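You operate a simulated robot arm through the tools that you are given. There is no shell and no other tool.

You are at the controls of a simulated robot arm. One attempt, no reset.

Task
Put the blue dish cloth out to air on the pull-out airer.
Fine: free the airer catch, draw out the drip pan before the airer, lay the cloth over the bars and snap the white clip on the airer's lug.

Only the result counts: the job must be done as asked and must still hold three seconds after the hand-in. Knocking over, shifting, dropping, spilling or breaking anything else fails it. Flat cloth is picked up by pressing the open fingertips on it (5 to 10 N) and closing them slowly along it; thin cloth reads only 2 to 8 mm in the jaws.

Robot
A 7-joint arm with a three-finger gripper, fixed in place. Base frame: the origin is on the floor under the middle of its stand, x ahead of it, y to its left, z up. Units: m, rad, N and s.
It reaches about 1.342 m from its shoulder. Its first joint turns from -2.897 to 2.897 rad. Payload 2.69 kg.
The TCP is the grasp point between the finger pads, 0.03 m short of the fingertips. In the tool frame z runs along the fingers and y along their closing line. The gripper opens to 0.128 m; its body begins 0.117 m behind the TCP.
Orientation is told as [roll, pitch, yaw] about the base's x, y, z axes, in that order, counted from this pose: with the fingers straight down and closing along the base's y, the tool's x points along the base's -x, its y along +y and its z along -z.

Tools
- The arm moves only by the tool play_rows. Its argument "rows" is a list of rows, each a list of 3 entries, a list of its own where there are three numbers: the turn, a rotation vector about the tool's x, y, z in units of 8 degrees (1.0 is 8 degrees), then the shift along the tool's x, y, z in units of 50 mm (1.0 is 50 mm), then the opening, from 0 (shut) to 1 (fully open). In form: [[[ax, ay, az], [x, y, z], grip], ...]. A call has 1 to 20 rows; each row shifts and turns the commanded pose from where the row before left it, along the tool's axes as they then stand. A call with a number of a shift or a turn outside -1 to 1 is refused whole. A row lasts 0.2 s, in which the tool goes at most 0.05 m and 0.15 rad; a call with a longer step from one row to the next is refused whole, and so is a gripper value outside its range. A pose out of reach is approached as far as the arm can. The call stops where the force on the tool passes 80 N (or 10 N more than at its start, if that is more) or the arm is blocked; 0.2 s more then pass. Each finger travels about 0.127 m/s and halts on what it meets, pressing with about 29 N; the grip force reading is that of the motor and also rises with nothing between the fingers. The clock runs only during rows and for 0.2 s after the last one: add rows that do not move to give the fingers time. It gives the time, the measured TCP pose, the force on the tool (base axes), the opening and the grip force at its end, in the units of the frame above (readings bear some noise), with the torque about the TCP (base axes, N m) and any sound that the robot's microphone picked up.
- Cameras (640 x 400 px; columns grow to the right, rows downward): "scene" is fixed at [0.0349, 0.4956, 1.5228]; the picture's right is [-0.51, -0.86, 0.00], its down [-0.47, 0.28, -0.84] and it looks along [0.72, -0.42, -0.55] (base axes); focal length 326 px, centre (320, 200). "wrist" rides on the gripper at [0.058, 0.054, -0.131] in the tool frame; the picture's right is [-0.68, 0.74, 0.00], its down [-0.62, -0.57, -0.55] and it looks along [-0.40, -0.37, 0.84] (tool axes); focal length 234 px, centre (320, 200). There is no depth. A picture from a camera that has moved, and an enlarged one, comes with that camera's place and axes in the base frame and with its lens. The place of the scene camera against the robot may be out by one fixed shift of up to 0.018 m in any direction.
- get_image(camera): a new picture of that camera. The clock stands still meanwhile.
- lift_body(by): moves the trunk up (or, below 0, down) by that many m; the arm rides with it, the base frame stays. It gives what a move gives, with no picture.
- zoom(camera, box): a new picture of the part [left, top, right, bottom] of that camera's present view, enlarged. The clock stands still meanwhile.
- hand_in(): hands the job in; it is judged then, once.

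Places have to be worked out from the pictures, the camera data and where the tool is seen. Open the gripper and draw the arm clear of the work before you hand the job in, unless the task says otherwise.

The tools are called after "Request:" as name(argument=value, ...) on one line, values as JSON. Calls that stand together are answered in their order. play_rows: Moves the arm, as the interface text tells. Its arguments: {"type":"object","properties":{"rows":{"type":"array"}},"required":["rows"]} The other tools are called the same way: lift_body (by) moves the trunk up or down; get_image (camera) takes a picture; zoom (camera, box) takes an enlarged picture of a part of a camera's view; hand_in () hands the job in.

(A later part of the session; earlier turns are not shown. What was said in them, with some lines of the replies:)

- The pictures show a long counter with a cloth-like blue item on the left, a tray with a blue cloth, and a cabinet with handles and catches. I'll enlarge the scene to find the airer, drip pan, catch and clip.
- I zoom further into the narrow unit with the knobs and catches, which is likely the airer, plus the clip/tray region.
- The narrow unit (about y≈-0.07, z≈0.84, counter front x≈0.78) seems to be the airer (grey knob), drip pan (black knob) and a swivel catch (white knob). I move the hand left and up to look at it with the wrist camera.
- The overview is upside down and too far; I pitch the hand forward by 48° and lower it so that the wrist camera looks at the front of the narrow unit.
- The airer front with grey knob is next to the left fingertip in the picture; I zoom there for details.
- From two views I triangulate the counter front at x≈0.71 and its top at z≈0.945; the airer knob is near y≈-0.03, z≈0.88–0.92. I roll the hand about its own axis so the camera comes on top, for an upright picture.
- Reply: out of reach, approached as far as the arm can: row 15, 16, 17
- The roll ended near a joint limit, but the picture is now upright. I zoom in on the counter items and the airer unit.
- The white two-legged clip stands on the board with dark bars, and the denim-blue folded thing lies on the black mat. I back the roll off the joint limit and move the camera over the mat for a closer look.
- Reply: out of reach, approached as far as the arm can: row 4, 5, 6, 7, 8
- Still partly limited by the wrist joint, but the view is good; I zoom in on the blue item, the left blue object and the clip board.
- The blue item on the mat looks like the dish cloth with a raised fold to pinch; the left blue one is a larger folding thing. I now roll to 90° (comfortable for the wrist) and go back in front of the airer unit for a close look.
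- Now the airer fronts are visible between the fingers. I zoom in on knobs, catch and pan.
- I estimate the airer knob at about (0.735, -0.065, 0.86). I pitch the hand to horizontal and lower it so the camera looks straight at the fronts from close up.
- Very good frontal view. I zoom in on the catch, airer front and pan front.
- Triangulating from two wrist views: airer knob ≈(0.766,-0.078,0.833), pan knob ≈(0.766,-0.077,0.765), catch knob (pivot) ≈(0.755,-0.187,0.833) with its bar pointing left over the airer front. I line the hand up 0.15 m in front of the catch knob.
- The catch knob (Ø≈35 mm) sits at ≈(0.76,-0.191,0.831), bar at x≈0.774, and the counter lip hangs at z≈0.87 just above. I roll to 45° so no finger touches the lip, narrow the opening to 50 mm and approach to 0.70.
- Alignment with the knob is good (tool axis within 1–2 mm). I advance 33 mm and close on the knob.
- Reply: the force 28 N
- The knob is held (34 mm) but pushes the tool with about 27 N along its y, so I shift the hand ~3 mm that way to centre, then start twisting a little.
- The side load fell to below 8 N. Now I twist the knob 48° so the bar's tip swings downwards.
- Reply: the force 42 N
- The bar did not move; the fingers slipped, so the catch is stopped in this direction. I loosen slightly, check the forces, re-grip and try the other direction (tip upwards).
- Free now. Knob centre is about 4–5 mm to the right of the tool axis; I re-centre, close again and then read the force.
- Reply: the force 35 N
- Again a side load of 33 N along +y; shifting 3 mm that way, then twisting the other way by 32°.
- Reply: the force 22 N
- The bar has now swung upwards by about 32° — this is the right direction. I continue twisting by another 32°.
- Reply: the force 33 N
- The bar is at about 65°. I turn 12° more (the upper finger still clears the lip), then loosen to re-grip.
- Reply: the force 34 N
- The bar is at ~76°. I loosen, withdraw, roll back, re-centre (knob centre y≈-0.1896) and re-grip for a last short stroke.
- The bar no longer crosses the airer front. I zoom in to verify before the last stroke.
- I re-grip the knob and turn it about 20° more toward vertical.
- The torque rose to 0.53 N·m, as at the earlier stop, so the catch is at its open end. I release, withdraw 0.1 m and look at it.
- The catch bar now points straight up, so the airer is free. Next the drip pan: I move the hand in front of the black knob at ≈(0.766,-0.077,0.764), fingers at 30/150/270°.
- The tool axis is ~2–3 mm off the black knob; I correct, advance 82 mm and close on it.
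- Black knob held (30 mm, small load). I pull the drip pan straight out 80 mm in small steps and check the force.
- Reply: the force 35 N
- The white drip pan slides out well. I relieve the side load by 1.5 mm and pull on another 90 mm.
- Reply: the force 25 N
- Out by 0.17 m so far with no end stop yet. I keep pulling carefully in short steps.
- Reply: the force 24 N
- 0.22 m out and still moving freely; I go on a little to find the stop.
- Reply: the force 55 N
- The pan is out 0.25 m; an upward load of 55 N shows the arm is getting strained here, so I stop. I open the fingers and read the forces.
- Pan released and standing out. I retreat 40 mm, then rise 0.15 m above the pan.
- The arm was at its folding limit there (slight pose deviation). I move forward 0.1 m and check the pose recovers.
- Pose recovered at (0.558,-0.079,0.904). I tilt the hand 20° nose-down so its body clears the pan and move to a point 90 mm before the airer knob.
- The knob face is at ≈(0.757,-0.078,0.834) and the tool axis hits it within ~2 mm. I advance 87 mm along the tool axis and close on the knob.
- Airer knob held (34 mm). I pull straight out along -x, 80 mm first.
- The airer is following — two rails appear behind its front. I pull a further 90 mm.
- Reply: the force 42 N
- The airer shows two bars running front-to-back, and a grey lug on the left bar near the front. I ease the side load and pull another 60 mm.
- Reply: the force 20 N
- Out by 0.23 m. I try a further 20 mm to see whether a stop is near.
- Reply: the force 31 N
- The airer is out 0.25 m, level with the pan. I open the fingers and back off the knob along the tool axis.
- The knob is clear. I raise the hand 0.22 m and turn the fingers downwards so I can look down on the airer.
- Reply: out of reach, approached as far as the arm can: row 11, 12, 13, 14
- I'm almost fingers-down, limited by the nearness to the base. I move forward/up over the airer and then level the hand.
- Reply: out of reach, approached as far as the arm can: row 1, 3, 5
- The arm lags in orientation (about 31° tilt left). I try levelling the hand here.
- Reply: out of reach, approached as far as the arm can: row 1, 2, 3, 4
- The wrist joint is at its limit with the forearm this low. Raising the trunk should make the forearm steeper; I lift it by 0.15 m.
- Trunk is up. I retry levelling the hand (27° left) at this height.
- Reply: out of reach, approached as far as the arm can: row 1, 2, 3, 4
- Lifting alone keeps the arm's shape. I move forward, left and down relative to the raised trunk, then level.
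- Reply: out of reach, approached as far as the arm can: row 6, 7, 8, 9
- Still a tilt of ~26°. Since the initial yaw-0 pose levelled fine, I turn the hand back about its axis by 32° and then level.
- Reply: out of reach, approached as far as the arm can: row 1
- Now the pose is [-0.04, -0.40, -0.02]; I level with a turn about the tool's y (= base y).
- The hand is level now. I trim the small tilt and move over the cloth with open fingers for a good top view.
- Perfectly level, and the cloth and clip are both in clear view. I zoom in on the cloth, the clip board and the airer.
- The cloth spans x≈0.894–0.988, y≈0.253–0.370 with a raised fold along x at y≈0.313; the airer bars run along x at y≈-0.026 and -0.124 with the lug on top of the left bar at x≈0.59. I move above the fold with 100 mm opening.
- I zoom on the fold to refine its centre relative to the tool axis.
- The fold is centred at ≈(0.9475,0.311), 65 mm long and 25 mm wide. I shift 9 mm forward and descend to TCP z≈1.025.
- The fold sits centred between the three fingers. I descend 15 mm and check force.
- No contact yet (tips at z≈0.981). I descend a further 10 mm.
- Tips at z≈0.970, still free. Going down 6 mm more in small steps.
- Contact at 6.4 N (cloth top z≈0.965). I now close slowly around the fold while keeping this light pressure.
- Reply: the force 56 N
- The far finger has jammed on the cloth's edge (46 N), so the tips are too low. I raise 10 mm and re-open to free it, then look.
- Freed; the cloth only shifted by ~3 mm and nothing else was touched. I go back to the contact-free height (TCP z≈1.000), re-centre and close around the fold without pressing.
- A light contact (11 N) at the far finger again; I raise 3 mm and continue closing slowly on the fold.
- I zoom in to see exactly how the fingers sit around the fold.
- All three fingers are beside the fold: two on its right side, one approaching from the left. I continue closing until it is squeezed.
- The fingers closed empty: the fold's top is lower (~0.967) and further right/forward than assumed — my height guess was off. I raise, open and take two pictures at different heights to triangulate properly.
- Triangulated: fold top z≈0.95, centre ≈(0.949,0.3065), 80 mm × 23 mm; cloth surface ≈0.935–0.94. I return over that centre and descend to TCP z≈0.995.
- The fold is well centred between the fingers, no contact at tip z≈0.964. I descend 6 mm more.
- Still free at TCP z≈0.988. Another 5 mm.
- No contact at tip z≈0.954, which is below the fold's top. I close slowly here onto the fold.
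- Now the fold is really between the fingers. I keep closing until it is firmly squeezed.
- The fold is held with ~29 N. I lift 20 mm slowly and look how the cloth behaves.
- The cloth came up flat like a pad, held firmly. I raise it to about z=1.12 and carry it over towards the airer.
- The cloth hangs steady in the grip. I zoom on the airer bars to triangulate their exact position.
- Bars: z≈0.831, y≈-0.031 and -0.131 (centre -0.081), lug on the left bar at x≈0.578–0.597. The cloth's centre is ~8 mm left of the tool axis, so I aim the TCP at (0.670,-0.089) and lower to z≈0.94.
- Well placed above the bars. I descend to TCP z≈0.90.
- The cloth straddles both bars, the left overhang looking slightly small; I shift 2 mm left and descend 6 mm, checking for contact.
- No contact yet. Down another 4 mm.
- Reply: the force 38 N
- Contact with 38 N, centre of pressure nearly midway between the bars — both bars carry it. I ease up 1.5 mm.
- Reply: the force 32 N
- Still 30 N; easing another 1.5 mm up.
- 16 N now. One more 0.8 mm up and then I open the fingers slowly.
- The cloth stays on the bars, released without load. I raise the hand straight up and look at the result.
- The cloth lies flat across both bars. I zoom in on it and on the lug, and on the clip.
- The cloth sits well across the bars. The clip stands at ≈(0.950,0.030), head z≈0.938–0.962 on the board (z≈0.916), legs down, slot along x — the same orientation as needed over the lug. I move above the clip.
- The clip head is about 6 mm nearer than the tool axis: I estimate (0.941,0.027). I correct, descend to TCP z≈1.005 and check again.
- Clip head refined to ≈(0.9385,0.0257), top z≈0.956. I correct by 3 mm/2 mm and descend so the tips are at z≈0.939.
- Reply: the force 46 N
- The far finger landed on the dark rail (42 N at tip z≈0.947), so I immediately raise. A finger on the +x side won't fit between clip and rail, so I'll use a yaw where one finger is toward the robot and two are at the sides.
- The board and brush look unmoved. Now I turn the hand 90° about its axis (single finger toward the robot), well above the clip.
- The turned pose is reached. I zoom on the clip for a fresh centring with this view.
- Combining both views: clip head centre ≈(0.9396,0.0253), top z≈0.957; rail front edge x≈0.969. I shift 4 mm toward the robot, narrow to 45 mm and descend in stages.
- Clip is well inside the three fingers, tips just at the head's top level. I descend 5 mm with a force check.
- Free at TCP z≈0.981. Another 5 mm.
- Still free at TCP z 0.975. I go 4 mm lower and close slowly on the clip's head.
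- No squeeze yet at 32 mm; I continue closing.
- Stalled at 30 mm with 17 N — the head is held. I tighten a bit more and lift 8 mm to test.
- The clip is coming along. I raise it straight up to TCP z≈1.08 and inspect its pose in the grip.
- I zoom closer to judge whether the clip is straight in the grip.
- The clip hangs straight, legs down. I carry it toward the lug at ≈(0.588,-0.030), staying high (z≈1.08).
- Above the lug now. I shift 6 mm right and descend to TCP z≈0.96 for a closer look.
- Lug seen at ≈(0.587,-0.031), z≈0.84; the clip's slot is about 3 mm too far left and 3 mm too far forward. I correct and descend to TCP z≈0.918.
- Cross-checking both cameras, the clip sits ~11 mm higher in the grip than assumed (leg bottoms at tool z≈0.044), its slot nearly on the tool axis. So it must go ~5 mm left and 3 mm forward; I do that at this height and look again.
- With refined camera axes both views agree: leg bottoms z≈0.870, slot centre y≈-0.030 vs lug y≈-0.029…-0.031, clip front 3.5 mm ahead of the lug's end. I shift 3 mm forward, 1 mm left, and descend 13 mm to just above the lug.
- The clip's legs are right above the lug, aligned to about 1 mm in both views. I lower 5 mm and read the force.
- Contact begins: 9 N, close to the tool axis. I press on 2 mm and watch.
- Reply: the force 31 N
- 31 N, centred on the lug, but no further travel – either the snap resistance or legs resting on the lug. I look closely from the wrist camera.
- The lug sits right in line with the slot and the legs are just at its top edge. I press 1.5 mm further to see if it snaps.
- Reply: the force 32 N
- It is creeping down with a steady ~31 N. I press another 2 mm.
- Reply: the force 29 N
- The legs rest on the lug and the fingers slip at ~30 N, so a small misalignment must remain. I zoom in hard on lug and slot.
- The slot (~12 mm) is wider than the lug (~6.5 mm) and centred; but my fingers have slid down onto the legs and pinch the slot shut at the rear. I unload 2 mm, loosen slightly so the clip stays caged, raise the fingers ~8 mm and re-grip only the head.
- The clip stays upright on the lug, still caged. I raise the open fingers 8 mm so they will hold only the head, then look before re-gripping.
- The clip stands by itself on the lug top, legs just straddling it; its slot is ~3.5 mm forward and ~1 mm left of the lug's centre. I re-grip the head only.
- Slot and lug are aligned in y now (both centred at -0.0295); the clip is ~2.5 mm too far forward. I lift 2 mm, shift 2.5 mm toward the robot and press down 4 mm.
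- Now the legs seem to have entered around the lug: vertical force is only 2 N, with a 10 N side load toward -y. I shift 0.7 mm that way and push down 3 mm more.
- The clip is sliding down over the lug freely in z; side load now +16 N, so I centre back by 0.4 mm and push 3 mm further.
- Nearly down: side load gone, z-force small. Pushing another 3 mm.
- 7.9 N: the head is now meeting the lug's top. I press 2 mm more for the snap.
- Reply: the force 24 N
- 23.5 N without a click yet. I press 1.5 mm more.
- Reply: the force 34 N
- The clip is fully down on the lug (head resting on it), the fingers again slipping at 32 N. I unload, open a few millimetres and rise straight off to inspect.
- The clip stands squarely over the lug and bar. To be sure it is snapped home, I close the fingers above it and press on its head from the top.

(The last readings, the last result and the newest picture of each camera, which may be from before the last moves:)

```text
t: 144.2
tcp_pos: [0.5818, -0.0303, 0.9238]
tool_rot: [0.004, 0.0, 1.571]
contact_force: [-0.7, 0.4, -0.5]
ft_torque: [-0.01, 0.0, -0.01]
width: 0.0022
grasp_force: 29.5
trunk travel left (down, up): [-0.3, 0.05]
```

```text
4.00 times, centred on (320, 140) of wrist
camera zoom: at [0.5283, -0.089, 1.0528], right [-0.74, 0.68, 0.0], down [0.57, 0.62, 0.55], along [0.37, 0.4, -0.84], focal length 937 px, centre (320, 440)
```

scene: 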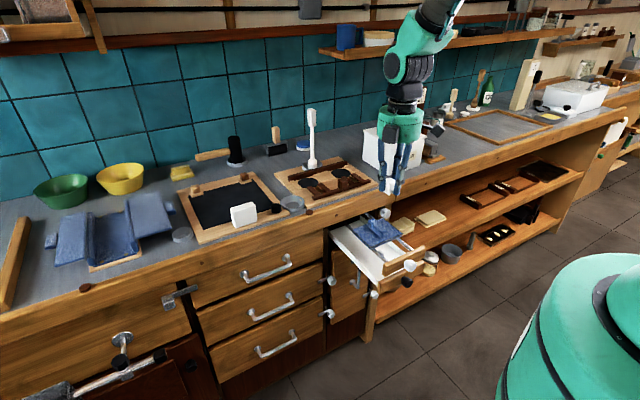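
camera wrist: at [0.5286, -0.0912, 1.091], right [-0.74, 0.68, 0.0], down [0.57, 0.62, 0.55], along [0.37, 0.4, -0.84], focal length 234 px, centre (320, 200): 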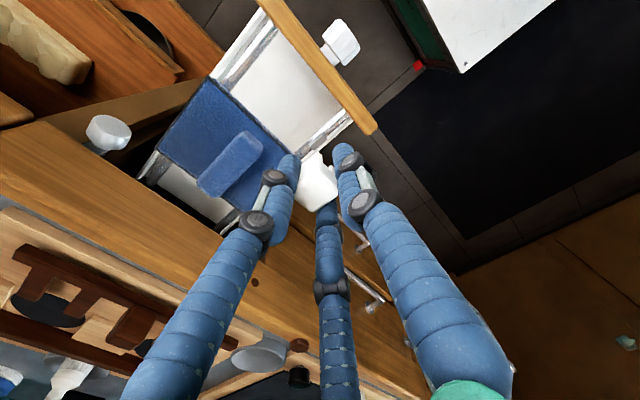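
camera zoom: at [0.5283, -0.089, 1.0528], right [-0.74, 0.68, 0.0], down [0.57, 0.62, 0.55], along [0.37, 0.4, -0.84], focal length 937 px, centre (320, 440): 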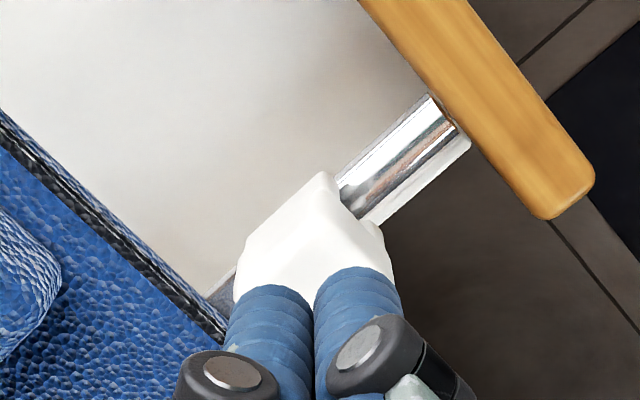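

The closed fingertips are above the clip's head. I go +2 mm forward and lower 8 mm.

Request:
play_rows(rows=[[[0, 0, 0], [-0.02, -0.04, 0], 0.0], [[0, 0, 0], [0, 0, 0.08], 0.0], [[0, 0, 0], [0, 0, 0.08], 0.0], [[0, 0, 0], [0, 0, 0], 0.0]])

Request:
zoom(camera="scene", box=[360, 226, 410, 262])

```text
t: 145.2
tcp_pos: [0.5861, -0.0299, 0.9144]
tool_rot: [0.004, 0.0, 1.57]
contact_force: [-1.3, 0.1, 0.2]
ft_torque: [-0.02, 0.03, 0.01]
width: 0.0021
grasp_force: 29.4
trunk travel left (down, up): [-0.3, 0.05]
```

```text
11.11 times, centred on (385, 244) of scene
camera zoom: at [0.0349, 0.4956, 1.5228], right [-0.51, -0.86, 0.0], down [-0.47, 0.28, -0.84], along [0.72, -0.42, -0.55], focal length 3621 px, centre (-402, -289)
```

zoom: 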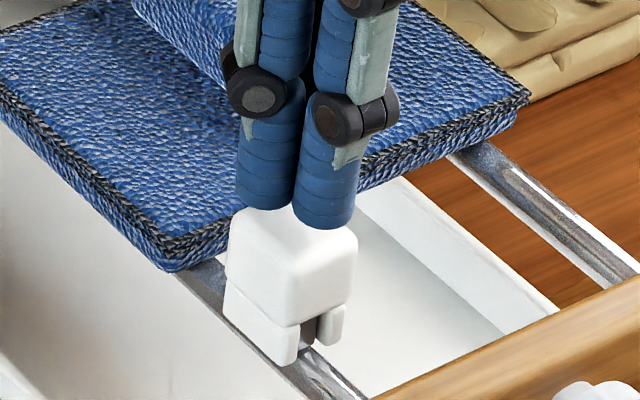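

Tips almost on the head, centred. I lower 5 mm more.

Request:
play_rows(rows=[[[0, 0, 0], [0, 0, 0.05], 0.0], [[0, 0, 0], [0, 0, 0.05], 0.0], [[0, 0, 0], [0, 0, 0], 0.0]])

Request:
zoom(camera="scene", box=[360, 226, 410, 262])

```text
t: 145.9
tcp_pos: [0.584, -0.0301, 0.9106]
tool_rot: [0.004, 0.002, 1.571]
contact_force: [0.1, 0.2, 0.1]
ft_torque: [0.02, 0.03, -0.01]
width: 0.0021
grasp_force: 29.2
trunk travel left (down, up): [-0.3, 0.05]
```

```text
11.11 times, centred on (385, 244) of scene
camera zoom: at [0.0349, 0.4956, 1.5228], right [-0.51, -0.86, 0.0], down [-0.47, 0.28, -0.84], along [0.72, -0.42, -0.55], focal length 3621 px, centre (-402, -289)
```

zoom: 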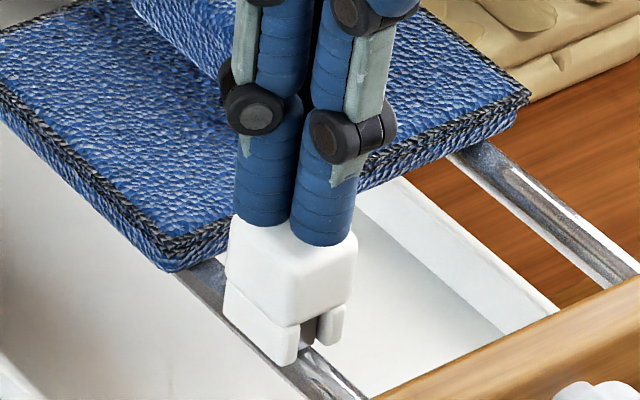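

Not touching yet; 4 mm more.

Request:
play_rows(rows=[[[0, 0, 0], [0, 0, 0.04], 0.0], [[0, 0, 0], [0, 0, 0.04], 0.0], [[0, 0, 0], [0, 0, 0], 0.0]])

```text
t: 146.8
tcp_pos: [0.5851, -0.0298, 0.9051]
tool_rot: [0.002, 0.0, 1.57]
contact_force: [-0.5, 1.9, 6.8]
ft_torque: [0.01, 0.0, -0.02]
width: 0.0063
grasp_force: 29.4
trunk travel left (down, up): [-0.3, 0.05]
```

Contact at 6.8 N. Now I press down in 1.5 mm steps.

Request:
play_rows(rows=[[[0, 0, 0], [0, 0, 0.03], 0.0], [[0, 0, 0], [0, 0, 0], 0.0]])

Request:
play_rows(rows=[[[0, 0, 0], [0, 0, 0.03], 0.0], [[0, 0, 0], [0, 0, 0], 0.0]])

Request:
zoom(camera="scene", box=[360, 226, 410, 262])

```text
t: 147.3
tcp_pos: [0.587, -0.0311, 0.9056]
tool_rot: [0.001, 0.0, 1.571]
contact_force: [0.6, 8.5, 30.0]
ft_torque: [0.29, -0.03, 0.01]
width: 0.006
grasp_force: 29.3
trunk travel left (down, up): [-0.3, 0.05]
```

```text
t: 147.9
tcp_pos: [0.5877, -0.0302, 0.9053]
tool_rot: [-0.001, -0.001, 1.569]
contact_force: [-0.8, 3.0, 54.7]
ft_torque: [0.14, -0.04, -0.02]
width: 0.006
grasp_force: 29.2
trunk travel left (down, up): [-0.3, 0.05]
```

```text
11.11 times, centred on (385, 244) of scene
camera zoom: at [0.0349, 0.4956, 1.5228], right [-0.51, -0.86, 0.0], down [-0.47, 0.28, -0.84], along [0.72, -0.42, -0.55], focal length 3621 px, centre (-402, -289)
```

zoom: 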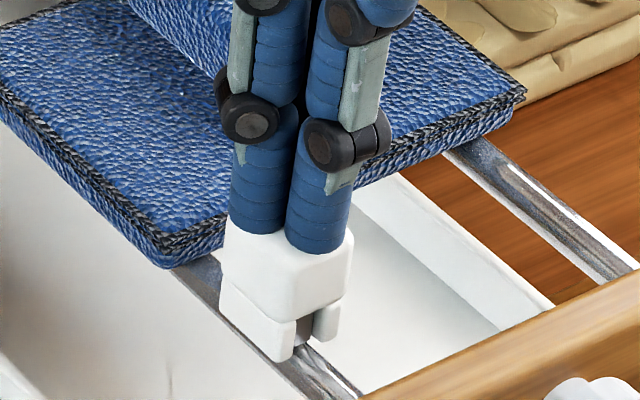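

54.7 N from the top and the clip does not move any further: it is seated hard on the lug. I unload and rise to inspect; the airer may have crept in by ~3 mm.

Request:
play_rows(rows=[[[0, 0, 0], [0, 0, -0.1], 0.0], [[0, 0, 0], [0, 0, -0.4], 0.0], [[0, 0, 0], [0, 0, -0.8], 0.1], [[0, 0, 0], [0, 0, -0.8], 0.3], [[0, 0, 0], [0, 0, -0.8], 0.5], [[0, 0, 0], [0, 0, -0.8], 0.5], [[0, 0, 0], [0, 0, 0], 0.5]])

Request:
get_image(camera="wrist")

Request:
zoom(camera="scene", box=[320, 200, 430, 290])

```text
t: 149.6
tcp_pos: [0.591, -0.0293, 1.0878]
tool_rot: [0.004, 0.001, 1.571]
contact_force: [-0.7, 1.1, -0.3]
ft_torque: [-0.01, -0.02, -0.03]
width: 0.0641
grasp_force: 0.1
trunk travel left (down, up): [-0.3, 0.05]
```

```text
taken
camera wrist: at [0.5373, -0.0879, 1.2171], right [-0.74, 0.68, 0.0], down [0.57, 0.62, 0.55], along [0.37, 0.4, -0.84], focal length 234 px, centre (320, 200)
```

wrist: 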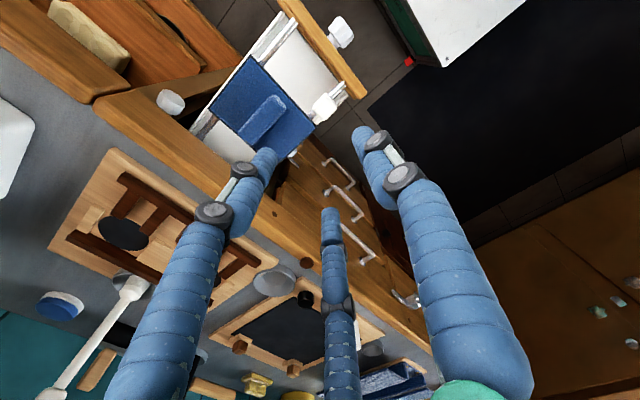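

```text
4.44 times, centred on (375, 245) of scene
camera zoom: at [0.0349, 0.4956, 1.5228], right [-0.51, -0.86, 0.0], down [-0.47, 0.28, -0.84], along [0.72, -0.42, -0.55], focal length 1448 px, centre (76, 0)
```

zoom: 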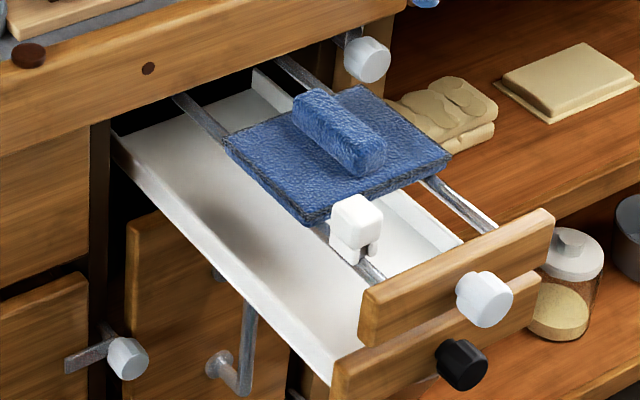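

The cloth and clip look right. I compare with an earlier identical view to check whether airer and pan have shifted, and zoom on the clip.

Request:
zoom(camera="scene", box=[310, 180, 430, 280])

Request:
zoom(camera="scene", box=[375, 235, 405, 260])

Request:
zoom(camera="wrist", box=[190, 0, 370, 160])

```text
4.00 times, centred on (370, 230) of scene
camera zoom: at [0.0349, 0.4956, 1.5228], right [-0.51, -0.86, 0.0], down [-0.47, 0.28, -0.84], along [0.72, -0.42, -0.55], focal length 1304 px, centre (120, 80)
```

zoom: 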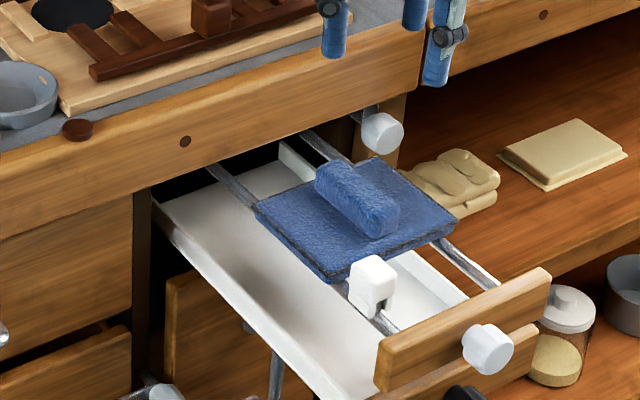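

```text
16.00 times, centred on (390, 248) of scene
camera zoom: at [0.0349, 0.4956, 1.5228], right [-0.51, -0.86, 0.0], down [-0.47, 0.28, -0.84], along [0.72, -0.42, -0.55], focal length 5215 px, centre (-800, -560)
```

zoom: 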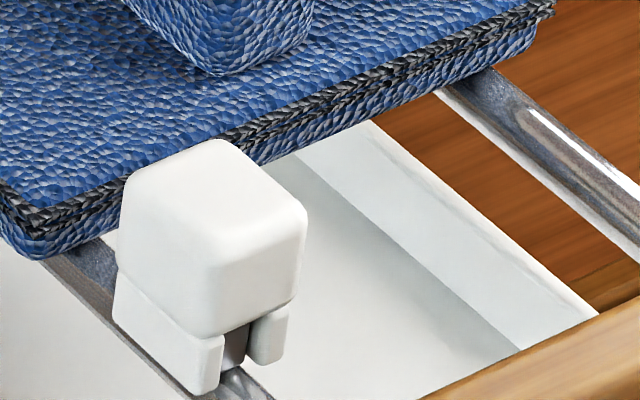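

```text
2.50 times, centred on (280, 80) of wrist
camera zoom: at [0.5373, -0.0879, 1.2171], right [-0.74, 0.68, 0.0], down [0.57, 0.62, 0.55], along [0.37, 0.4, -0.84], focal length 585 px, centre (420, 500)
```

zoom: 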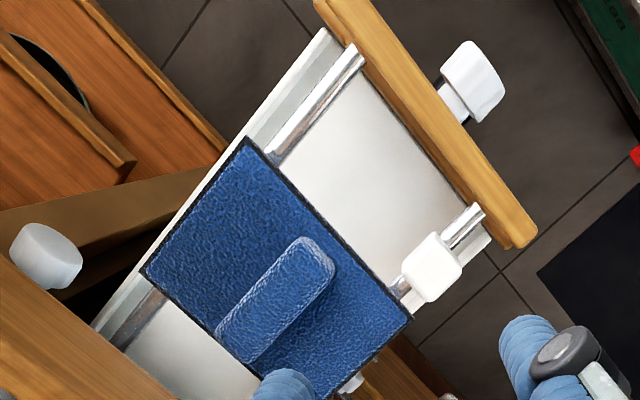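

Everything moved out together by ~1 cm (airer now ≈0.26 m out), cloth still well on both bars. I zoom in on the slot to confirm the lug fills it up to the head.

Request:
zoom(camera="scene", box=[381, 248, 397, 262])

Request:
zoom(camera="wrist", box=[300, 75, 360, 125])

```text
16.00 times, centred on (389, 255) of scene
camera zoom: at [0.0349, 0.4956, 1.5228], right [-0.51, -0.86, 0.0], down [-0.47, 0.28, -0.84], along [0.72, -0.42, -0.55], focal length 5215 px, centre (-784, -680)
```

zoom: 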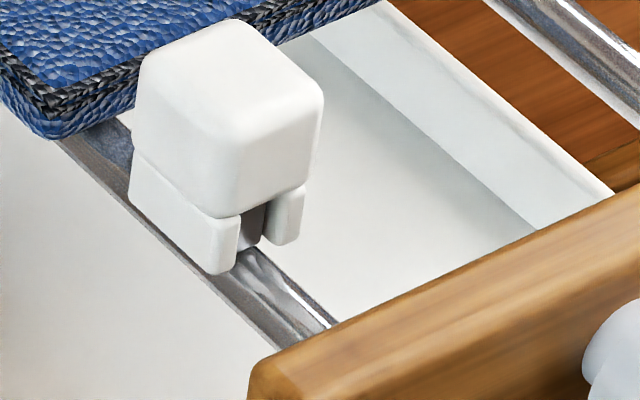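

```text
8.00 times, centred on (330, 100) of wrist
camera zoom: at [0.5373, -0.0879, 1.2171], right [-0.74, 0.68, 0.0], down [0.57, 0.62, 0.55], along [0.37, 0.4, -0.84], focal length 1873 px, centre (240, 1000)
```

zoom: 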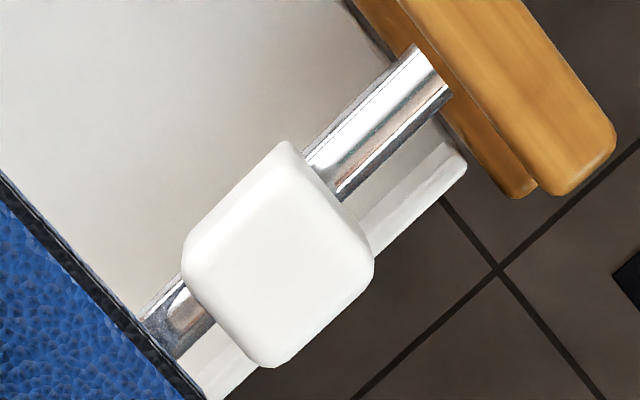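

The lug fills the slot right up to the clip's head, legs around the bar: seated. To check that it is retained, I'll grip the head gently again and do a tiny 1 mm pull test. First I line up above it at (0.577,-0.031).

Request:
play_rows(rows=[[[0, 0, 0], [0.034, 0.28, 0], 0.36], [[0, 0, 0], [0, 0, 0.8], 0.36], [[0, 0, 0], [0, 0, 0.8], 0.36], [[0, 0, 0], [0, 0, 0.8], 0.36], [[0, 0, 0], [0, 0, 0.5], 0.36], [[0, 0, 0], [0, 0, 0], 0.36]])

Request:
zoom(camera="wrist", box=[260, 80, 380, 200])

Request:
zoom(camera="scene", box=[365, 226, 415, 266])

```text
t: 150.9
tcp_pos: [0.5705, -0.0325, 0.9401]
tool_rot: [0.004, 0.002, 1.571]
contact_force: [0.5, 0.1, -0.6]
ft_torque: [0.01, 0.03, 0.01]
width: 0.0461
grasp_force: 0.1
trunk travel left (down, up): [-0.3, 0.05]
```

```text
3.33 times, centred on (320, 140) of wrist
camera zoom: at [0.5172, -0.0904, 1.0701], right [-0.74, 0.68, 0.0], down [0.57, 0.62, 0.55], along [0.37, 0.4, -0.84], focal length 781 px, centre (320, 400)
```

zoom: 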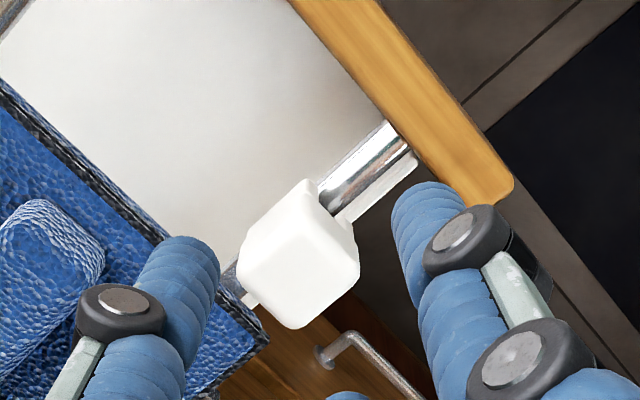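

```text
10.00 times, centred on (390, 246) of scene
camera zoom: at [0.0349, 0.4956, 1.5228], right [-0.51, -0.86, 0.0], down [-0.47, 0.28, -0.84], along [0.72, -0.42, -0.55], focal length 3259 px, centre (-380, -260)
```

zoom: 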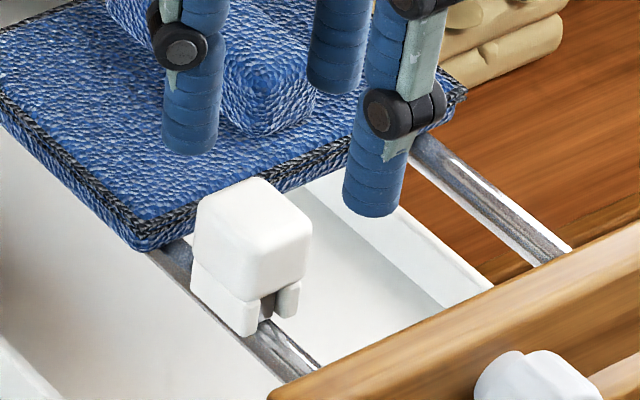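

Clip head centre at ≈(0.5788,-0.0312). I correct by 5.5 mm/1.5 mm, descend to TCP z≈0.892 and close on the head.

Request:
play_rows(rows=[[[0, 0, 0], [-0.03, -0.11, 0], 0.34], [[0, 0, 0], [0, 0, 0.4], 0.34], [[0, 0, 0], [0, 0, 0.4], 0.34], [[0, 0, 0], [0, 0, 0.16], 0.34], [[0, 0, 0], [0, 0, 0], 0.3], [[0, 0, 0], [0, 0, 0], 0.26], [[0, 0, 0], [0, 0, 0], 0.2], [[0, 0, 0], [0, 0, 0], 0.15], [[0, 0, 0], [0, 0, 0], 0.15]])

Request:
zoom(camera="scene", box=[365, 226, 415, 266])

```text
t: 152.9
tcp_pos: [0.5781, -0.03, 0.8939]
tool_rot: [0.004, 0.001, 1.571]
contact_force: [0.9, 9.2, -2.2]
ft_torque: [0.28, -0.01, 0.05]
width: 0.0309
grasp_force: 8.0
trunk travel left (down, up): [-0.3, 0.05]
```

```text
10.00 times, centred on (390, 246) of scene
camera zoom: at [0.0349, 0.4956, 1.5228], right [-0.51, -0.86, 0.0], down [-0.47, 0.28, -0.84], along [0.72, -0.42, -0.55], focal length 3259 px, centre (-380, -260)
```

zoom: 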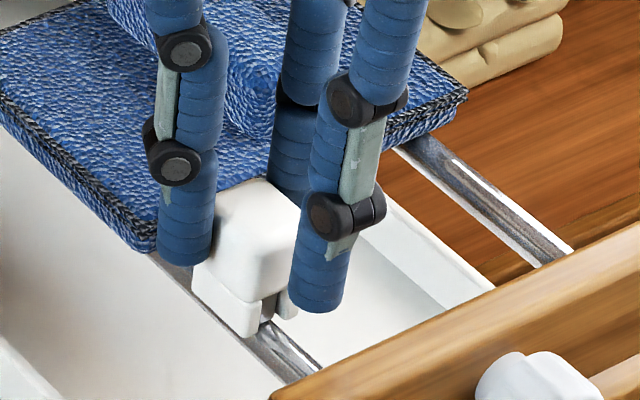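

Held lightly (8 N). Now the tiny lift: 1 mm.

Request:
play_rows(rows=[[[0, 0, 0], [0, 0, -0.02], 0.12], [[0, 0, 0], [0, 0, 0], 0.12]])

Request:
play_rows(rows=[[[0, 0, 0], [0, 0, -0.02], 0.12], [[0, 0, 0], [0, 0, 0], 0.12]])

Request:
zoom(camera="scene", box=[365, 226, 415, 266])

```text
t: 153.6
tcp_pos: [0.5751, -0.0302, 0.8965]
tool_rot: [0.005, -0.001, 1.57]
contact_force: [-0.4, 8.9, -12.3]
ft_torque: [0.25, 0.16, 0.1]
width: 0.0307
grasp_force: 11.7
trunk travel left (down, up): [-0.3, 0.05]
```

```text
t: 154.2
tcp_pos: [0.5773, -0.0311, 0.8958]
tool_rot: [0.003, 0.0, 1.57]
contact_force: [-1.9, 9.5, -12.0]
ft_torque: [0.22, 0.2, 0.09]
width: 0.0307
grasp_force: 12.0
trunk travel left (down, up): [-0.3, 0.05]
```

```text
10.00 times, centred on (390, 246) of scene
camera zoom: at [0.0349, 0.4956, 1.5228], right [-0.51, -0.86, 0.0], down [-0.47, 0.28, -0.84], along [0.72, -0.42, -0.55], focal length 3259 px, centre (-380, -260)
```

zoom: 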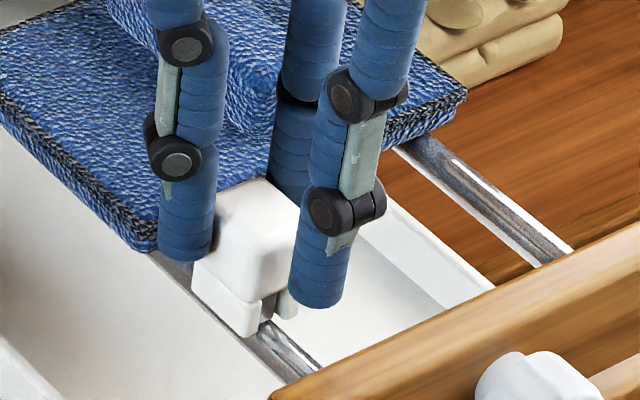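

The clip resists with 12 N and doesn't budge — it is snapped on. I unload, open and rise straight off.

Request:
play_rows(rows=[[[0, 0, 0], [0, 0, 0.03], 0.15], [[0, 0, 0], [0, 0, 0], 0.24], [[0, 0, 0], [0, 0, 0], 0.32], [[0, 0, 0], [0, 0, 0], 0.34], [[0, 0, 0], [0, 0, -0.2], 0.34], [[0, 0, 0], [0, 0, -0.5], 0.34], [[0, 0, 0], [0, 0, -0.8], 0.4], [[0, 0, 0], [0, 0, -0.8], 0.5], [[0, 0, 0], [0, 0, -0.8], 0.5], [[0, 0, 0], [0, 0, -0.8], 0.5], [[0, 0, 0], [0, 0, 0], 0.5]])

Request:
zoom(camera="scene", box=[310, 180, 430, 280])

Request:
get_image(camera="wrist")

```text
t: 156.6
tcp_pos: [0.5771, -0.0312, 1.0903]
tool_rot: [0.005, 0.0, 1.571]
contact_force: [-1.0, 0.2, -0.6]
ft_torque: [-0.04, 0.02, 0.02]
width: 0.0639
grasp_force: 0.1
trunk travel left (down, up): [-0.3, 0.05]
```

```text
4.00 times, centred on (370, 230) of scene
camera zoom: at [0.0349, 0.4956, 1.5228], right [-0.51, -0.86, 0.0], down [-0.47, 0.28, -0.84], along [0.72, -0.42, -0.55], focal length 1304 px, centre (120, 80)
```

zoom: 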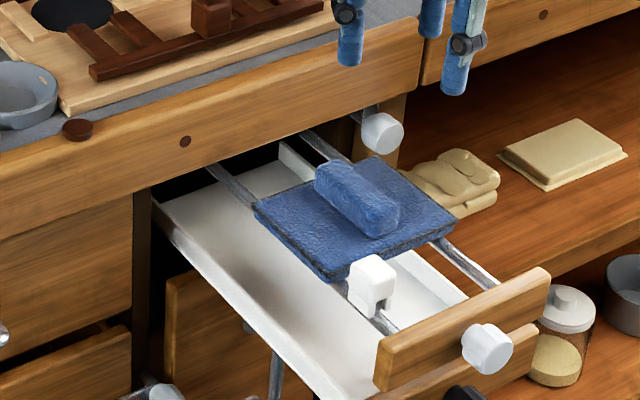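

```text
taken
camera wrist: at [0.5226, -0.0894, 1.2187], right [-0.74, 0.68, 0.0], down [0.57, 0.62, 0.55], along [0.37, 0.4, -0.84], focal length 234 px, centre (320, 200)
```

wrist: 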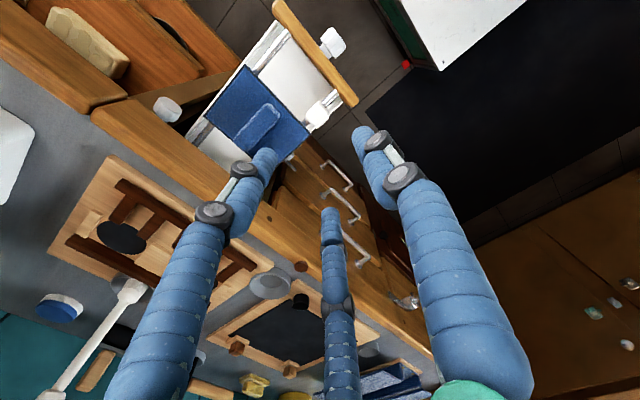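

All in place. Before withdrawing I check that the board, bowls, mat and brush are where they were at the start.

Request:
zoom(camera="scene", box=[160, 90, 400, 240])

Request:
zoom(camera="scene", box=[165, 165, 305, 250])

```text
2.67 times, centred on (280, 165) of scene
camera zoom: at [0.0349, 0.4956, 1.5228], right [-0.51, -0.86, 0.0], down [-0.47, 0.28, -0.84], along [0.72, -0.42, -0.55], focal length 869 px, centre (427, 293)
```

zoom: 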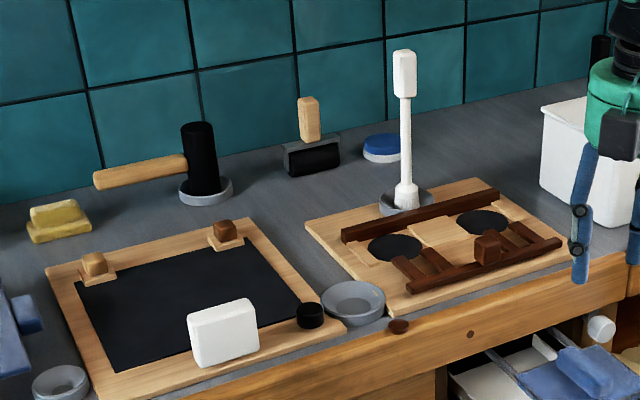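

```text
4.57 times, centred on (235, 208) of scene
camera zoom: at [0.0349, 0.4956, 1.5228], right [-0.51, -0.86, 0.0], down [-0.47, 0.28, -0.84], along [0.72, -0.42, -0.55], focal length 1490 px, centre (709, 166)
```

zoom: 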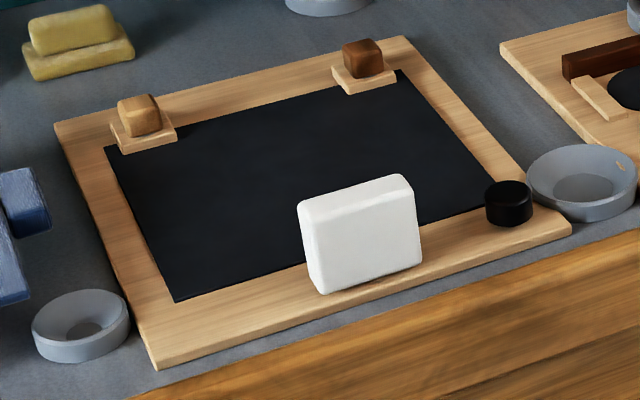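

Nothing else has moved. I open the gripper fully and draw the arm up and aside, clear of the work.

Request:
play_rows(rows=[[[0, 0, 0], [0, 0, -0.8], 0.6], [[0, 0, 0], [0, 0, -0.8], 0.8], [[0, 0, 0], [0, 0, -0.8], 1.0], [[0, 0, 0], [0.8, 0, 0], 1.0], [[0, 0, 0], [0.8, 0, 0], 1.0], [[0, 0, 0], [0.8, 0, 0], 1.0], [[0, 0, 0], [0.8, 0, 0], 1.0], [[0, 0, 0], [0.8, 0, 0], 1.0], [[0, 0, 0], [0.8, 0, 0], 1.0], [[0, 0, 0], [0, 0, 0], 1.0], [[0, 0, 0], [0, 0, 0], 1.0]])

Request:
get_image(camera="scene")

Request:
zoom(camera="scene", box=[310, 180, 430, 290])

```text
t: 158.9
tcp_pos: [0.5831, -0.2702, 1.2107]
tool_rot: [0.003, -0.001, 1.569]
contact_force: [-0.1, -0.1, 0.2]
ft_torque: [-0.01, -0.03, 0.03]
width: 0.128
grasp_force: 0.1
trunk travel left (down, up): [-0.3, 0.05]
```

```text
taken
```

scene: 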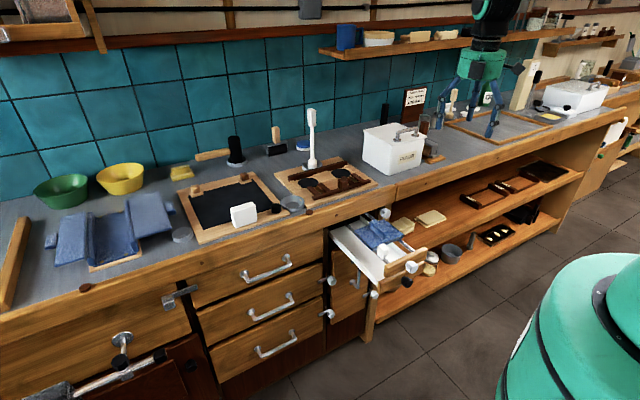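

```text
3.64 times, centred on (370, 235) of scene
camera zoom: at [0.0349, 0.4956, 1.5228], right [-0.51, -0.86, 0.0], down [-0.47, 0.28, -0.84], along [0.72, -0.42, -0.55], focal length 1185 px, centre (138, 73)
```

zoom: 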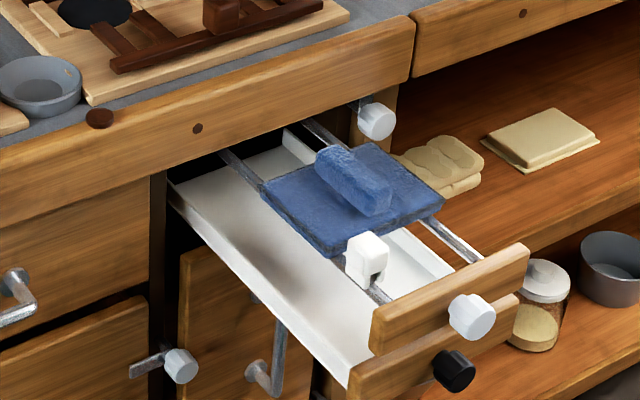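

The catch is open, the pan and airer are out, the cloth lies flat across both bars and the clip is on the lug. The gripper is open and the arm is clear, so I hand the job in.

Request:
hand_in()

```text
The job is handed in.
```

The blue dish cloth is airing on the pull-out airer, and I've handed the job in. I don't have the verdict, only what the pictures and force readings showed.

| Step | State at hand-in |
|---|---|
| **Catch** | Turned up to its stop, clear of the airer front. |
| **Drip pan** | Drawn out first, about 0.25 m. |
| **Airer** | Drawn out after the pan, to about 0.25 m. It crept out roughly another centimetre while I fitted the clip. |
| **Cloth** | Lying flat across both bars, between the clip and the counter edge. |
| **Clip** | Seated on the lug on the left bar. A light pull of about 12 N did not move it. |
| **Arm** | Gripper open and clear of the airer. |

- **Travel:** neither the pan nor the airer reached an end stop, so both may still have some travel left.
- **Clip:** no click was reported at any point. I judge it snapped on from the seating and the pull test.
- **Bumps:** while fetching the clip, one finger pressed the dark rail on its board with about 42 N. While picking up the cloth, another pressed the cloth's edge with about 46 N. The board, brush, bowls and mat looked unmoved compared with the first pictures.
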